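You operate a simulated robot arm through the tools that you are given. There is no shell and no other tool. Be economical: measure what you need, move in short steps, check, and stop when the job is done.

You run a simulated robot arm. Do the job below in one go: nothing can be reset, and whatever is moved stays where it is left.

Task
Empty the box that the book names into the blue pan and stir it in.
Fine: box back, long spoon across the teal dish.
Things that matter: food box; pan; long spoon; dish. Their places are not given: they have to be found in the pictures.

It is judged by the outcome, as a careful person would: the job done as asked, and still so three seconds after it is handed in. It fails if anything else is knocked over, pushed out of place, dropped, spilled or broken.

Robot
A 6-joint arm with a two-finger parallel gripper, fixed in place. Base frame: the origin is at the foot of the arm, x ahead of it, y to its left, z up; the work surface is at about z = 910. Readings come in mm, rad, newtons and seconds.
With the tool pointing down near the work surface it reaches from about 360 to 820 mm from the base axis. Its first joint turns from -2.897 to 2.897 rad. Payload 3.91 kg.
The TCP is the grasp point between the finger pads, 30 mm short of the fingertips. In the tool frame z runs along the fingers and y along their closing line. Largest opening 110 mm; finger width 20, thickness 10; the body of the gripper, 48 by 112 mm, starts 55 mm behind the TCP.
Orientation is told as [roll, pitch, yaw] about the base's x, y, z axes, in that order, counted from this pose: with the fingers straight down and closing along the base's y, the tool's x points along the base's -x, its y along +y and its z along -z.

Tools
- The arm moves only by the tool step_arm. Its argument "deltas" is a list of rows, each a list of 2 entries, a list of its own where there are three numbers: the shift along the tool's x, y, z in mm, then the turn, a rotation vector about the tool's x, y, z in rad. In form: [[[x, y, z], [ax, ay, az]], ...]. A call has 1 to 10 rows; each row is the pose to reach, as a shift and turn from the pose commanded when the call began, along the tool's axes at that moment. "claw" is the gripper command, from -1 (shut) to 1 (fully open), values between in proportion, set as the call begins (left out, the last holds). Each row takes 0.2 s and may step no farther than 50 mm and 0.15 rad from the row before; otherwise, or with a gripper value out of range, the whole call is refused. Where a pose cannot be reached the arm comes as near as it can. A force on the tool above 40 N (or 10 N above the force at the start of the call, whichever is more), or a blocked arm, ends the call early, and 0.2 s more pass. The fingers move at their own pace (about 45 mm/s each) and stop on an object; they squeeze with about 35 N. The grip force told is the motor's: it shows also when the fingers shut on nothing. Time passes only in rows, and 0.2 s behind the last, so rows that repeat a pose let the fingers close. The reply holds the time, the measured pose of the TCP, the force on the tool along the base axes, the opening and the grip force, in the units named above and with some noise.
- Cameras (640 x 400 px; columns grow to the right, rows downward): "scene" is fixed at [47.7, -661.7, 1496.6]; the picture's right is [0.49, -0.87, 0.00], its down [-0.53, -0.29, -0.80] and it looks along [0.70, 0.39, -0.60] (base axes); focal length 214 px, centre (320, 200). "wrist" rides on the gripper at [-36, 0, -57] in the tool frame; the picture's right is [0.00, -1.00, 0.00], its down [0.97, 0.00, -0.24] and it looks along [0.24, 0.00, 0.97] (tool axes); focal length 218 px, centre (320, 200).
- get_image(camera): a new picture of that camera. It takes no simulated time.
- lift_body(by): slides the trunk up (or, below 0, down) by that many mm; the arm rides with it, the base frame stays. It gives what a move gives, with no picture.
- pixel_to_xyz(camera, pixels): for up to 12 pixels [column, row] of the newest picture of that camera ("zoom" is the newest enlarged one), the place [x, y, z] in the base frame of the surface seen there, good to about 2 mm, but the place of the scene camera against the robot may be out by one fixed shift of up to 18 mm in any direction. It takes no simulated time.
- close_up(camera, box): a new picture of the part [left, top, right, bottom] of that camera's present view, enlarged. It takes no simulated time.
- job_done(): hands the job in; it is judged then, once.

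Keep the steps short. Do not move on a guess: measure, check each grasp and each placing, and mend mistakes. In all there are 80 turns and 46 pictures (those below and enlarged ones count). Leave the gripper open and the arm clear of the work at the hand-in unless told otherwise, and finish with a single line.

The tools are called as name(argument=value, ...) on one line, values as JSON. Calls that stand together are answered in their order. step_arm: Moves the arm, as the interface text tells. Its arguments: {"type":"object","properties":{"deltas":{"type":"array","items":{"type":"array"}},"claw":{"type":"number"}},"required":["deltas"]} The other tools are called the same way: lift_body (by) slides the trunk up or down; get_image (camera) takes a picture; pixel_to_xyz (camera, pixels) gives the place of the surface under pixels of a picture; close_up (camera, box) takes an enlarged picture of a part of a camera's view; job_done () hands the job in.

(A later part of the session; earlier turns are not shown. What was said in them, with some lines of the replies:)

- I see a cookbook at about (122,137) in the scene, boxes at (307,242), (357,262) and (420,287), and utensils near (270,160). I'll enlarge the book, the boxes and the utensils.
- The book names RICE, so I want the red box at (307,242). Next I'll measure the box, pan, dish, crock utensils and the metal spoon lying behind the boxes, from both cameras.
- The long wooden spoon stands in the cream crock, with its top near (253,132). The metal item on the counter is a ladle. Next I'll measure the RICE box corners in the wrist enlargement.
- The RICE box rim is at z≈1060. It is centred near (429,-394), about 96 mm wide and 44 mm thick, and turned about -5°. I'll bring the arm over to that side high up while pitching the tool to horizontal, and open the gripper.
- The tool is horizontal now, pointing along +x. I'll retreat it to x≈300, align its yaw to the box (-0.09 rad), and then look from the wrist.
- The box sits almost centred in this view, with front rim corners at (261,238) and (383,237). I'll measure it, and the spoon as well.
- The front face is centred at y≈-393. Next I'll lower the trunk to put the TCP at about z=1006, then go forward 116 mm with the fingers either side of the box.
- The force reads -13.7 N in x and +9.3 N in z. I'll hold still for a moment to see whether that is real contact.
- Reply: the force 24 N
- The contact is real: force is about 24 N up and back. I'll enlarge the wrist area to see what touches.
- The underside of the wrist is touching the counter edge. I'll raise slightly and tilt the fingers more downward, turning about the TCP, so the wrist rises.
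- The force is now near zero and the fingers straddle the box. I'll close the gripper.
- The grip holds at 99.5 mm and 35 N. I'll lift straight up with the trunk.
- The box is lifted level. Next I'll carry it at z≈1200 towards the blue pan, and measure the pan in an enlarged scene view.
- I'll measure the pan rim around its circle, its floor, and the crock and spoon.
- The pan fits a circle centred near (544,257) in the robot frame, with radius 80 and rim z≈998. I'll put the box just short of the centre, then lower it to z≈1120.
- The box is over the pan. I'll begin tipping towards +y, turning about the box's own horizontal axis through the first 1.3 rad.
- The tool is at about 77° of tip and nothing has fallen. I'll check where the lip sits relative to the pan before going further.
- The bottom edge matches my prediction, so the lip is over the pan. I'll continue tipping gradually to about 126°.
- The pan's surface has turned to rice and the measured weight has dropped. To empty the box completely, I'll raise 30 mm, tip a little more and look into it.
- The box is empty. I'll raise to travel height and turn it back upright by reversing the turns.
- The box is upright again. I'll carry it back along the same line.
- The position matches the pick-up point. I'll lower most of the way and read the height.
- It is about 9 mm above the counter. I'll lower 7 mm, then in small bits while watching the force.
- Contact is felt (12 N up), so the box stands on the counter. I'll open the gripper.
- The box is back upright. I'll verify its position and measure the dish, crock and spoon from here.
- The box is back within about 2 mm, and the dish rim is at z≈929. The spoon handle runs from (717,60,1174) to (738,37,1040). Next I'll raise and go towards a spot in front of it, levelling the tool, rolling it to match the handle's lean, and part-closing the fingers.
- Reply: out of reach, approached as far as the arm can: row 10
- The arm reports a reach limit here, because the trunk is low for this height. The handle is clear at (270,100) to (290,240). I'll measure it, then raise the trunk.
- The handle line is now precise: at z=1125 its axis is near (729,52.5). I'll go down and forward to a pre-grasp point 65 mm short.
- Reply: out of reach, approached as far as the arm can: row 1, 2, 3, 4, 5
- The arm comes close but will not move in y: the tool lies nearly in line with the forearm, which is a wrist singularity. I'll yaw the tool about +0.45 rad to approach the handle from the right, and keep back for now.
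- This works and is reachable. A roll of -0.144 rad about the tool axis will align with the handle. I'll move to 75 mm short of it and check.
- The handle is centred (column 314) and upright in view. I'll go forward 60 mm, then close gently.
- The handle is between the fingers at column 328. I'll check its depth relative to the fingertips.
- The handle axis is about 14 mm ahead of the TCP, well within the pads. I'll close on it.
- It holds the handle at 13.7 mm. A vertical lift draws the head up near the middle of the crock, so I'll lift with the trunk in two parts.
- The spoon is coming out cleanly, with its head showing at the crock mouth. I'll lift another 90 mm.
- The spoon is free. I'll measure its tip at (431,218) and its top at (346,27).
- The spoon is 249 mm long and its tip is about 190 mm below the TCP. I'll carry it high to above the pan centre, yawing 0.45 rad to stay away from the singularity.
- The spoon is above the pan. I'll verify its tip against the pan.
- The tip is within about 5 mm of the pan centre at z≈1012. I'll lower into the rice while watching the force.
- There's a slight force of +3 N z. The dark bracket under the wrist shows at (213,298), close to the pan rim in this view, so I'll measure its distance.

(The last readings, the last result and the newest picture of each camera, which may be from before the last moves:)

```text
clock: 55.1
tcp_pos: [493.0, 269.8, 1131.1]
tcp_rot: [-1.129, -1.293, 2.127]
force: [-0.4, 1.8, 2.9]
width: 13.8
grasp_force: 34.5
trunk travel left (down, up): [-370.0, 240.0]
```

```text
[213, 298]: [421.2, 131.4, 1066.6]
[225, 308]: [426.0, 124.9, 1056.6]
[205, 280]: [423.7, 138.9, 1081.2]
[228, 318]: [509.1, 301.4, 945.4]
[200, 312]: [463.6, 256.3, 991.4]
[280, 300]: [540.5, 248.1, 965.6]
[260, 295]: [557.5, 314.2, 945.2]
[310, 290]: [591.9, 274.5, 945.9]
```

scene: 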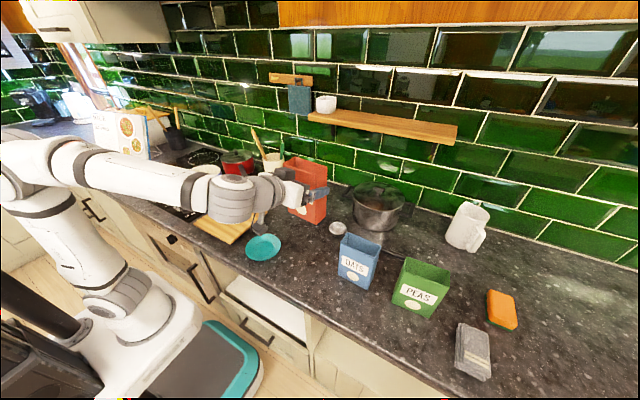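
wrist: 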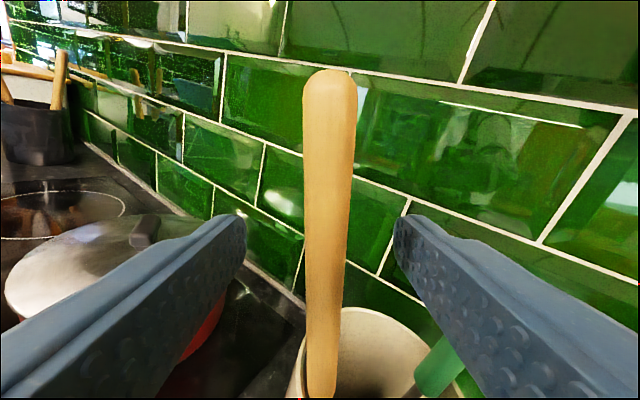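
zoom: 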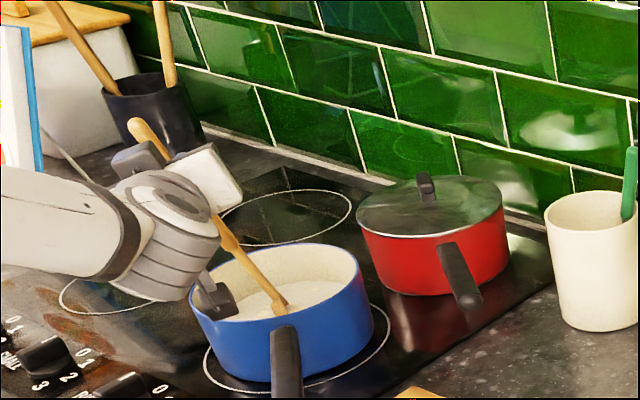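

The bracket is at (423,143,1065), clear of the pan. The tip is about 13 mm into the rice. I'll stir one circle of 30 mm radius, ending at the centre.

step_arm(deltas=[[[3.3, -22.9, 21.3], [0, 0, 0]], [[-2.9, -4.7, 33.6], [0, 0, 0]], [[-7.9, 17.2, 29.5], [0, 0, 0]], [[-8.9, 29.8, 10.4], [0, 0, 0]], [[-5.3, 26.4, -11.9], [0, 0, 0]], [[0.8, 8.2, -24.3], [0, 0, 0]], [[5.9, -13.7, -20.1], [0, 0, 0]], [[6.8, -26.3, -1], [0, 0, 0]], [[3.3, -22.9, 21.3], [0, 0, 0]], [[0, 0, 0], [0, 0, 0]]])

close_up(camera="scene", box=[140, 110, 284, 200])

```text
clock: 57.3
tcp_pos: [492.8, 269.1, 1130.2]
tcp_rot: [-1.125, -1.295, 2.122]
force: [-1.0, -1.6, 6.7]
width: 13.8
grasp_force: 35.2
trunk travel left (down, up): [-370.0, 240.0]
```

```text
4.44 times, centred on (212, 155) of scene
```

zoom: 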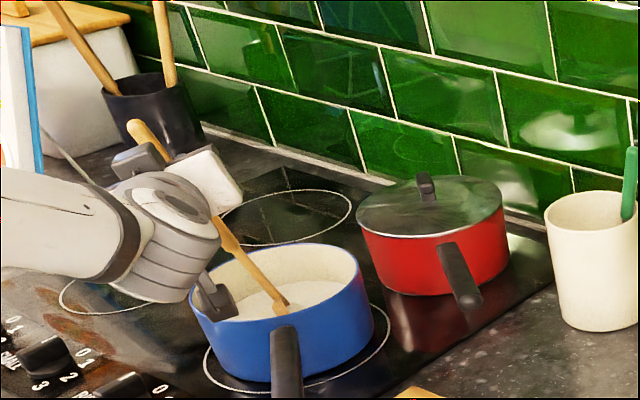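

The pan has not moved. The tip is rubbing lightly (6.7 N up), so I'll raise 3 mm and stir three more circles.

lift_body(by=3)

step_arm(deltas=[[[3.3, -22.9, 21.3], [0, 0, 0]], [[-2.9, -4.7, 33.6], [0, 0, 0]], [[-7.9, 17.2, 29.5], [0, 0, 0]], [[-8.9, 29.8, 10.4], [0, 0, 0]], [[-5.3, 26.4, -11.9], [0, 0, 0]], [[0.8, 8.2, -24.3], [0, 0, 0]], [[5.9, -13.7, -20.1], [0, 0, 0]], [[6.8, -26.3, -1], [0, 0, 0]], [[3.3, -22.9, 21.3], [0, 0, 0]], [[0, 0, 0], [0, 0, 0]]])

step_arm(deltas=[[[3.3, -22.9, 21.3], [0, 0, 0]], [[-2.9, -4.7, 33.6], [0, 0, 0]], [[-7.9, 17.2, 29.5], [0, 0, 0]], [[-8.9, 29.8, 10.4], [0, 0, 0]], [[-5.3, 26.4, -11.9], [0, 0, 0]], [[0.8, 8.2, -24.3], [0, 0, 0]], [[5.9, -13.7, -20.1], [0, 0, 0]], [[6.8, -26.3, -1], [0, 0, 0]], [[3.3, -22.9, 21.3], [0, 0, 0]], [[0, 0, 0], [0, 0, 0]]])

step_arm(deltas=[[[3.3, -22.9, 21.3], [0, 0, 0]], [[-2.9, -4.7, 33.6], [0, 0, 0]], [[-7.9, 17.2, 29.5], [0, 0, 0]], [[-8.9, 29.8, 10.4], [0, 0, 0]], [[-5.3, 26.4, -11.9], [0, 0, 0]], [[0.8, 8.2, -24.3], [0, 0, 0]], [[5.9, -13.7, -20.1], [0, 0, 0]], [[6.8, -26.3, -1], [0, 0, 0]], [[3.3, -22.9, 21.3], [0, 0, 0]], [[0, 0, 0], [0, 0, 0]]])

close_up(camera="scene", box=[140, 110, 284, 200])

```text
clock: 57.8
tcp_pos: [492.7, 269.4, 1132.7]
tcp_rot: [-1.121, -1.297, 2.118]
force: [-0.7, -0.1, -0.2]
width: 14.0
grasp_force: 35.5
trunk travel left (down, up): [-373.0, 237.0]
```

```text
clock: 60.0
tcp_pos: [493.6, 268.8, 1133.0]
tcp_rot: [-1.126, -1.296, 2.12]
force: [0.5, -0.1, -0.6]
width: 14.0
grasp_force: 34.7
trunk travel left (down, up): [-373.0, 237.0]
```

```text
clock: 62.2
tcp_pos: [490.5, 269.9, 1132.1]
tcp_rot: [-1.124, -1.294, 2.12]
force: [1.5, -0.2, -0.9]
width: 14.2
grasp_force: 34.6
trunk travel left (down, up): [-373.0, 237.0]
```

```text
clock: 64.4
tcp_pos: [492.4, 268.5, 1134.0]
tcp_rot: [-1.126, -1.294, 2.12]
force: [0.5, -0.1, -0.6]
width: 13.7
grasp_force: 34.7
trunk travel left (down, up): [-373.0, 237.0]
```

```text
4.44 times, centred on (212, 155) of scene
```

zoom: 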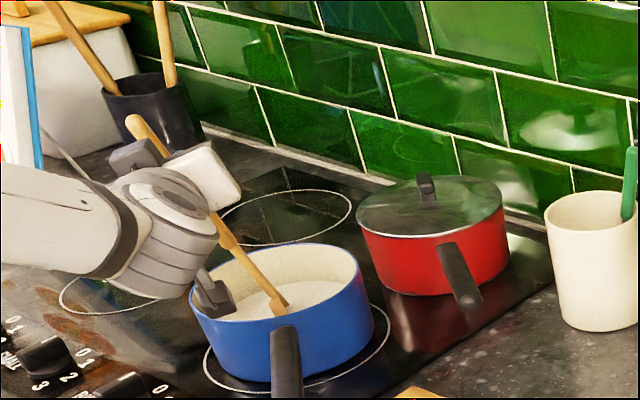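

Stirring is done, the pan is in place and nothing has spilled. I'll lift the spoon clear.

lift_body(by=60)

lift_body(by=100)

close_up(camera="scene", box=[110, 80, 302, 200])

```text
clock: 65.4
tcp_pos: [491.3, 269.0, 1194.2]
tcp_rot: [-1.123, -1.294, 2.121]
force: [0.4, 0.5, -0.1]
width: 14.0
grasp_force: 34.6
trunk travel left (down, up): [-433.0, 177.0]
```

```text
clock: 66.8
tcp_pos: [492.8, 269.1, 1293.5]
tcp_rot: [-1.123, -1.294, 2.121]
force: [0.0, 0.7, -1.1]
width: 14.1
grasp_force: 35.7
trunk travel left (down, up): [-533.0, 77.0]
```

```text
3.33 times, centred on (206, 140) of scene
```

zoom: 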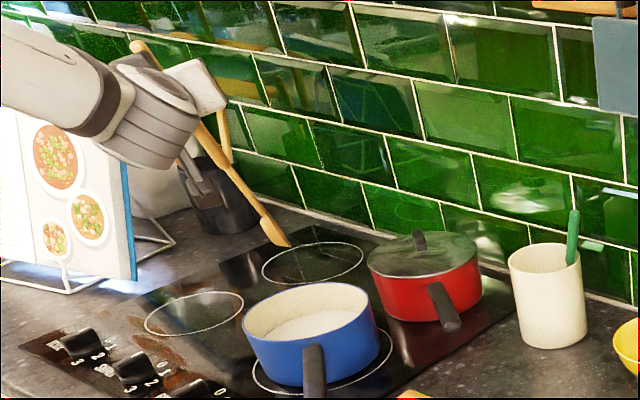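

The spoon is clear. I'll carry it high to above the dish while turning the tool to point down, so the spoon comes level with its handle away from me. I'll stop part way.

step_arm(deltas=[[[8.29, -17.75, -31.2], [0.0327, 0.1151, 0.0767]], [[16.6, -35.5, -62.4], [0.0654, 0.2301, 0.1534]], [[24.9, -53.2, -93.6], [0.0981, 0.3452, 0.2301]], [[33.1, -71, -124.9], [0.1309, 0.4603, 0.3069]], [[41.4, -88.7, -156.1], [0.1636, 0.5754, 0.3836]], [[49.7, -106.5, -187.3], [0.1963, 0.6904, 0.4603]], [[58, -124.2, -218.5], [0.229, 0.8055, 0.537]], [[66.3, -142, -249.7], [0.2617, 0.9206, 0.6137]], [[74.6, -159.7, -280.9], [0.2944, 1.0356, 0.6904]], [[82.9, -177.5, -312.1], [0.3271, 1.1507, 0.7671]]])

```text
clock: 69.0
tcp_pos: [476.1, -96.3, 1296.1]
tcp_rot: [0.123, -0.278, 0.276]
force: [0.0, 0.5, -1.3]
width: 13.8
grasp_force: 35.0
trunk travel left (down, up): [-533.0, 77.0]
```

The arm is on track. I'll finish the turn and the travel to above the dish.

step_arm(deltas=[[[11, -35, -7.5], [0.0327, 0.1151, 0.0767]], [[22, -70.1, -15], [0.0654, 0.2301, 0.1534]], [[32.9, -105.2, -22.5], [0.0981, 0.3452, 0.2301]], [[43.9, -140.3, -30], [0.1309, 0.4603, 0.3069]], [[43.9, -140.3, -30], [0.1309, 0.4603, 0.3069]]])

get_image(camera="scene")

get_image(camera="wrist")

```text
clock: 70.2
tcp_pos: [472.4, -248.1, 1294.0]
tcp_rot: [-0.003, 0.201, 0.001]
force: [-0.6, -0.1, -0.6]
width: 13.6
grasp_force: 35.0
trunk travel left (down, up): [-533.0, 77.0]
```

```text
12 pictures are left
```

scene: 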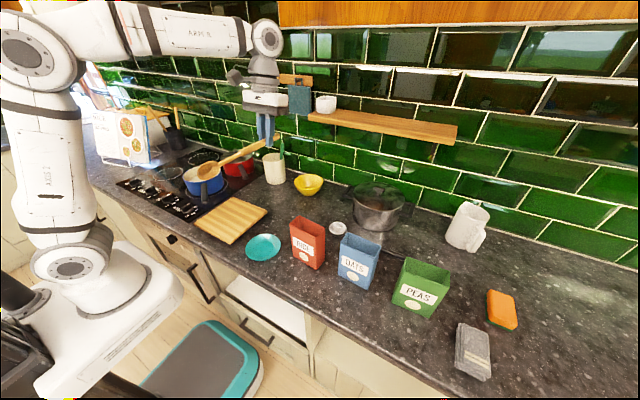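

```text
11 pictures are left
```

wrist: 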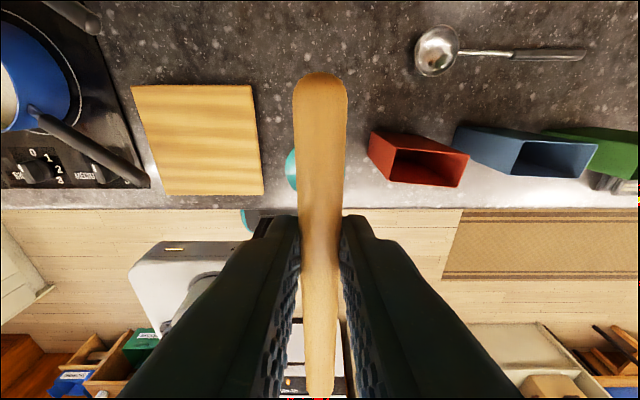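

The spoon is nearly level, pointing back towards me. I'll measure its line and the dish.

pixel_to_xyz(camera="wrist", pixels=[[320, 80], [320, 120], [320, 180], [320, 260], [320, 330], [320, 390], [292, 170], [288, 170], [297, 180], [385, 155]])

pixel_to_xyz(camera="scene", pixels=[[203, 172], [210, 168], [228, 160], [245, 151], [278, 135], [262, 236], [246, 248], [280, 247], [262, 260], [262, 247]])

close_up(camera="scene", box=[180, 90, 308, 170])

```text
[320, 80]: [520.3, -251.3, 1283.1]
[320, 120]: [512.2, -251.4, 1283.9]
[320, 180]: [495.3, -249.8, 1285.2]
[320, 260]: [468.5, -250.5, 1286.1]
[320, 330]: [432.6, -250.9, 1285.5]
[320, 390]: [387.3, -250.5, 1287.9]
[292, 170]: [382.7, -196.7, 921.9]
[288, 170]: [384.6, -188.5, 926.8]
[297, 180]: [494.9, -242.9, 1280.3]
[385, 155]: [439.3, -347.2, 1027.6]
```

```text
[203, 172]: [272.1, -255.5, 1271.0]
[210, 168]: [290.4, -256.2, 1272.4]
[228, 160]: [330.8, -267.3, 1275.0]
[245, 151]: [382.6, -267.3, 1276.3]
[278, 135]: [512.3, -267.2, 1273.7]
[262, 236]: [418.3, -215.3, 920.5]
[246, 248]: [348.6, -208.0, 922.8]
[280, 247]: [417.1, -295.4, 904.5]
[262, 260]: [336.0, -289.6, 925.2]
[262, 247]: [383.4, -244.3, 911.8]
```

```text
5.00 times, centred on (244, 130) of scene
```

zoom: 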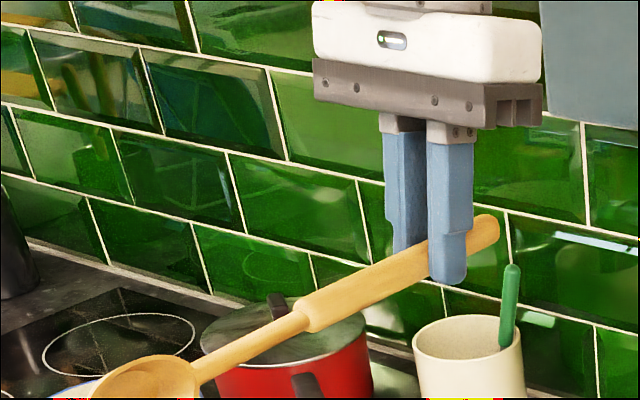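

The spoon is level at y≈-251 and spans x≈274 to 523. The dish centre is about (384,-245), radius 57, rim z≈929. I'll shift 12 mm back and 5 mm left with a tiny pitch trim, then lower most of the way.

step_arm(deltas=[[[11.8, 5, 2.4], [0, -0.045, 0]], [[11.8, 5, 2.4], [0, -0.045, 0]]])

lift_body(by=-250)

lift_body(by=-70)

close_up(camera="scene", box=[200, 200, 328, 280])

```text
clock: 70.8
tcp_pos: [460.2, -243.5, 1292.9]
tcp_rot: [0.0, 0.158, 0.001]
force: [-0.1, -0.1, 0.7]
width: 14.0
grasp_force: 35.0
trunk travel left (down, up): [-533.0, 77.0]
```

```text
clock: 73.3
tcp_pos: [459.6, -244.8, 1043.5]
tcp_rot: [-0.001, 0.158, 0.001]
force: [0.2, -0.1, -0.4]
width: 14.1
grasp_force: 35.1
trunk travel left (down, up): [-283.0, 327.0]
```

```text
clock: 74.4
tcp_pos: [459.3, -243.3, 973.8]
tcp_rot: [-0.001, 0.157, 0.001]
force: [1.1, -0.1, 0.1]
width: 14.0
grasp_force: 35.5
trunk travel left (down, up): [-213.0, 397.0]
```

```text
5.00 times, centred on (264, 240) of scene
```

zoom: 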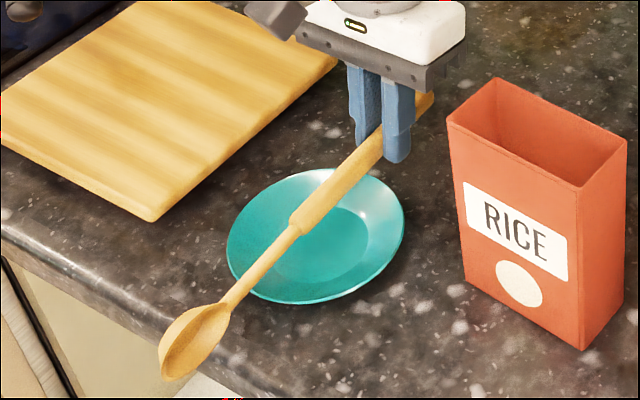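

The spoon lies across the dish, about 22 mm above the rim. I'll shift 4 mm forward for finger clearance from the rim, then lower 16 mm.

step_arm(deltas=[[[-4, 0, -0.6], [0, 0, 0]]])

lift_body(by=-16)

lift_body(by=-4)

close_up(camera="scene", box=[200, 200, 328, 280])

```text
clock: 74.8
tcp_pos: [465.2, -243.2, 973.0]
tcp_rot: [-0.003, 0.155, 0.001]
force: [0.3, 0.6, -1.3]
width: 13.8
grasp_force: 35.3
trunk travel left (down, up): [-213.0, 397.0]
```

```text
clock: 75.5
tcp_pos: [464.9, -242.6, 957.4]
tcp_rot: [-0.002, 0.155, 0.003]
force: [2.3, 0.2, 8.8]
width: 13.7
grasp_force: 35.2
trunk travel left (down, up): [-197.0, 413.0]
```

```text
clock: 76.0
tcp_pos: [464.2, -243.8, 953.5]
tcp_rot: [-0.003, 0.152, 0.003]
force: [7.4, -1.4, 21.6]
width: 14.0
grasp_force: 35.0
trunk travel left (down, up): [-193.0, 417.0]
```

```text
5.00 times, centred on (264, 240) of scene
```

zoom: 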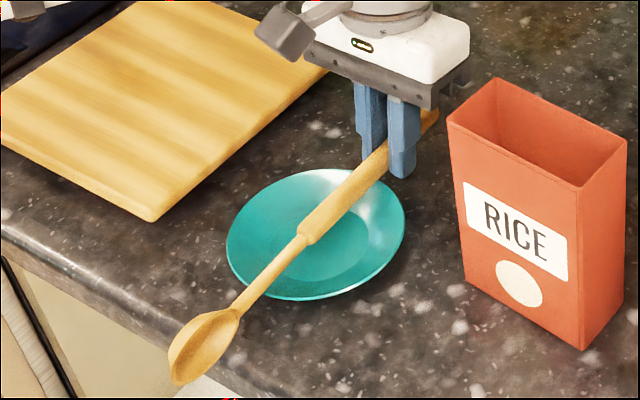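

Contact is firm at 21.6 N, a bit more than needed. I'll ease up 2 mm and then open the fingers part way.

lift_body(by=2)

step_arm(deltas=[[[0, 0, 0], [0, 0, 0]], [[0, 0, 0], [0, 0, 0]], [[0, 0, 0], [0, 0, 0]], [[0, 0, 0], [0, 0, 0]]], claw=-0.2)

close_up(camera="scene", box=[200, 200, 328, 280])

```text
clock: 76.5
tcp_pos: [463.7, -244.0, 952.8]
tcp_rot: [0.001, 0.16, 0.002]
force: [1.7, -0.4, 6.6]
width: 13.6
grasp_force: 35.2
trunk travel left (down, up): [-195.0, 415.0]
```

```text
clock: 77.5
tcp_pos: [463.7, -243.5, 955.3]
tcp_rot: [-0.001, 0.157, 0.001]
force: [-0.1, 0.1, -0.2]
width: 43.8
grasp_force: 0.0
trunk travel left (down, up): [-195.0, 415.0]
```

```text
5.00 times, centred on (264, 240) of scene
```

zoom: 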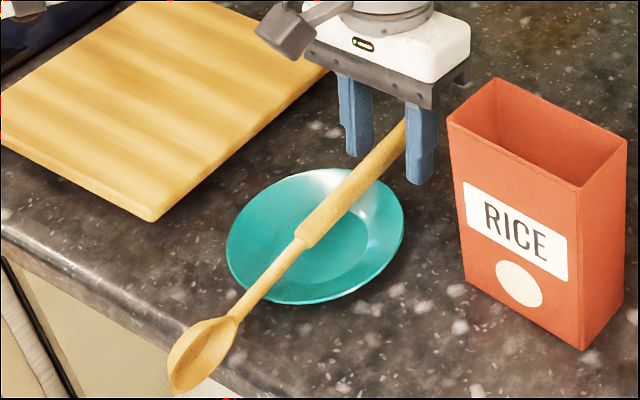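

The spoon rests across the dish. I'll raise the arm straight up, and open fully once high.

lift_body(by=60)

lift_body(by=250)

step_arm(deltas=[[[0, 0, 0], [0, 0, 0]], [[0, 0, 0], [0, 0, 0]], [[0, 0, 0], [0, 0, 0]], [[0, 0, 0], [0, 0, 0]], [[0, 0, 0], [0, 0, 0]]], claw=1)

get_image(camera="scene")

close_up(camera="scene", box=[200, 200, 328, 280])

close_up(camera="scene", box=[140, 110, 284, 200])

```text
clock: 78.5
tcp_pos: [465.0, -243.2, 1014.9]
tcp_rot: [-0.003, 0.156, 0.003]
force: [-0.6, 0.4, 0.3]
width: 44.2
grasp_force: 0.2
trunk travel left (down, up): [-255.0, 355.0]
```

```text
clock: 81.1
tcp_pos: [464.8, -243.2, 1264.8]
tcp_rot: [-0.002, 0.156, 0.002]
force: [-0.4, 0.0, -0.4]
width: 43.9
grasp_force: 0.0
trunk travel left (down, up): [-505.0, 105.0]
```

```text
clock: 82.3
tcp_pos: [464.8, -244.1, 1265.7]
tcp_rot: [-0.003, 0.157, 0.002]
force: [-0.1, -0.5, 0.3]
width: 110.1
grasp_force: 0.0
trunk travel left (down, up): [-505.0, 105.0]
```

```text
6 pictures are left
```

scene: 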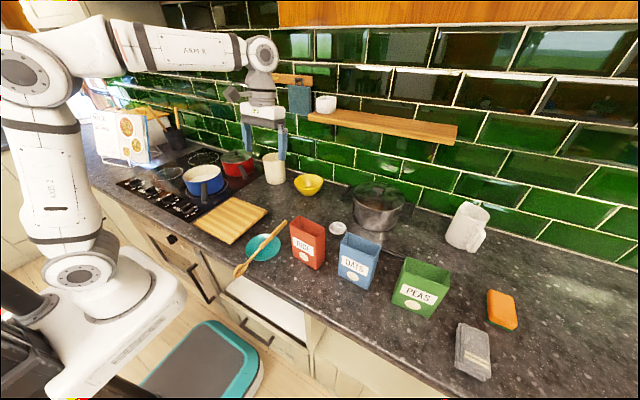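

```text
5.00 times, centred on (264, 240) of scene
```

zoom: 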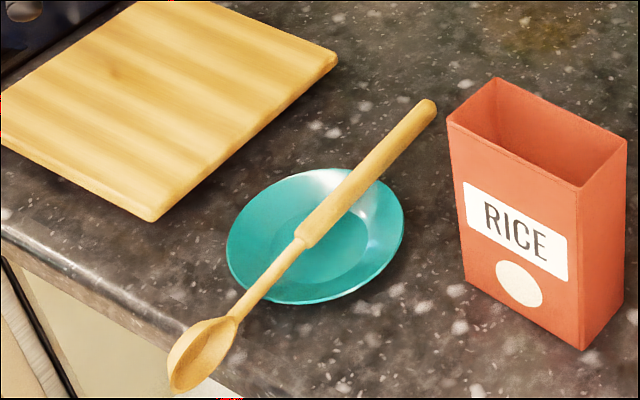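

```text
4.44 times, centred on (212, 155) of scene
```

zoom: 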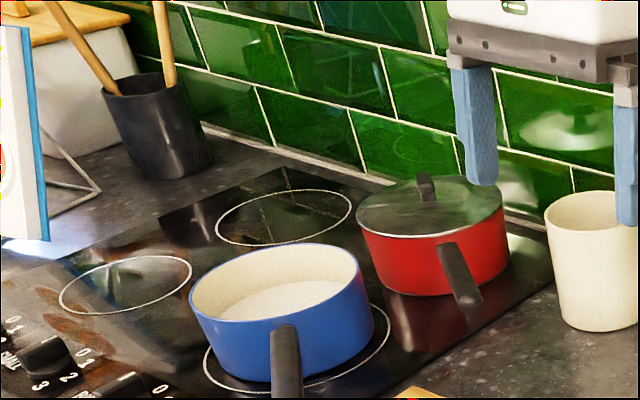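

The rice is in the pan and stirred, the box is back, and the spoon rests steadily across the dish. The gripper is open and the arm is high and clear, so I'm handing in.

job_done()

```text
The job is handed in.
```

I emptied the RICE box into the blue pan, stirred it in, put the box back in its place, and laid the long wooden spoon across the teal dish.
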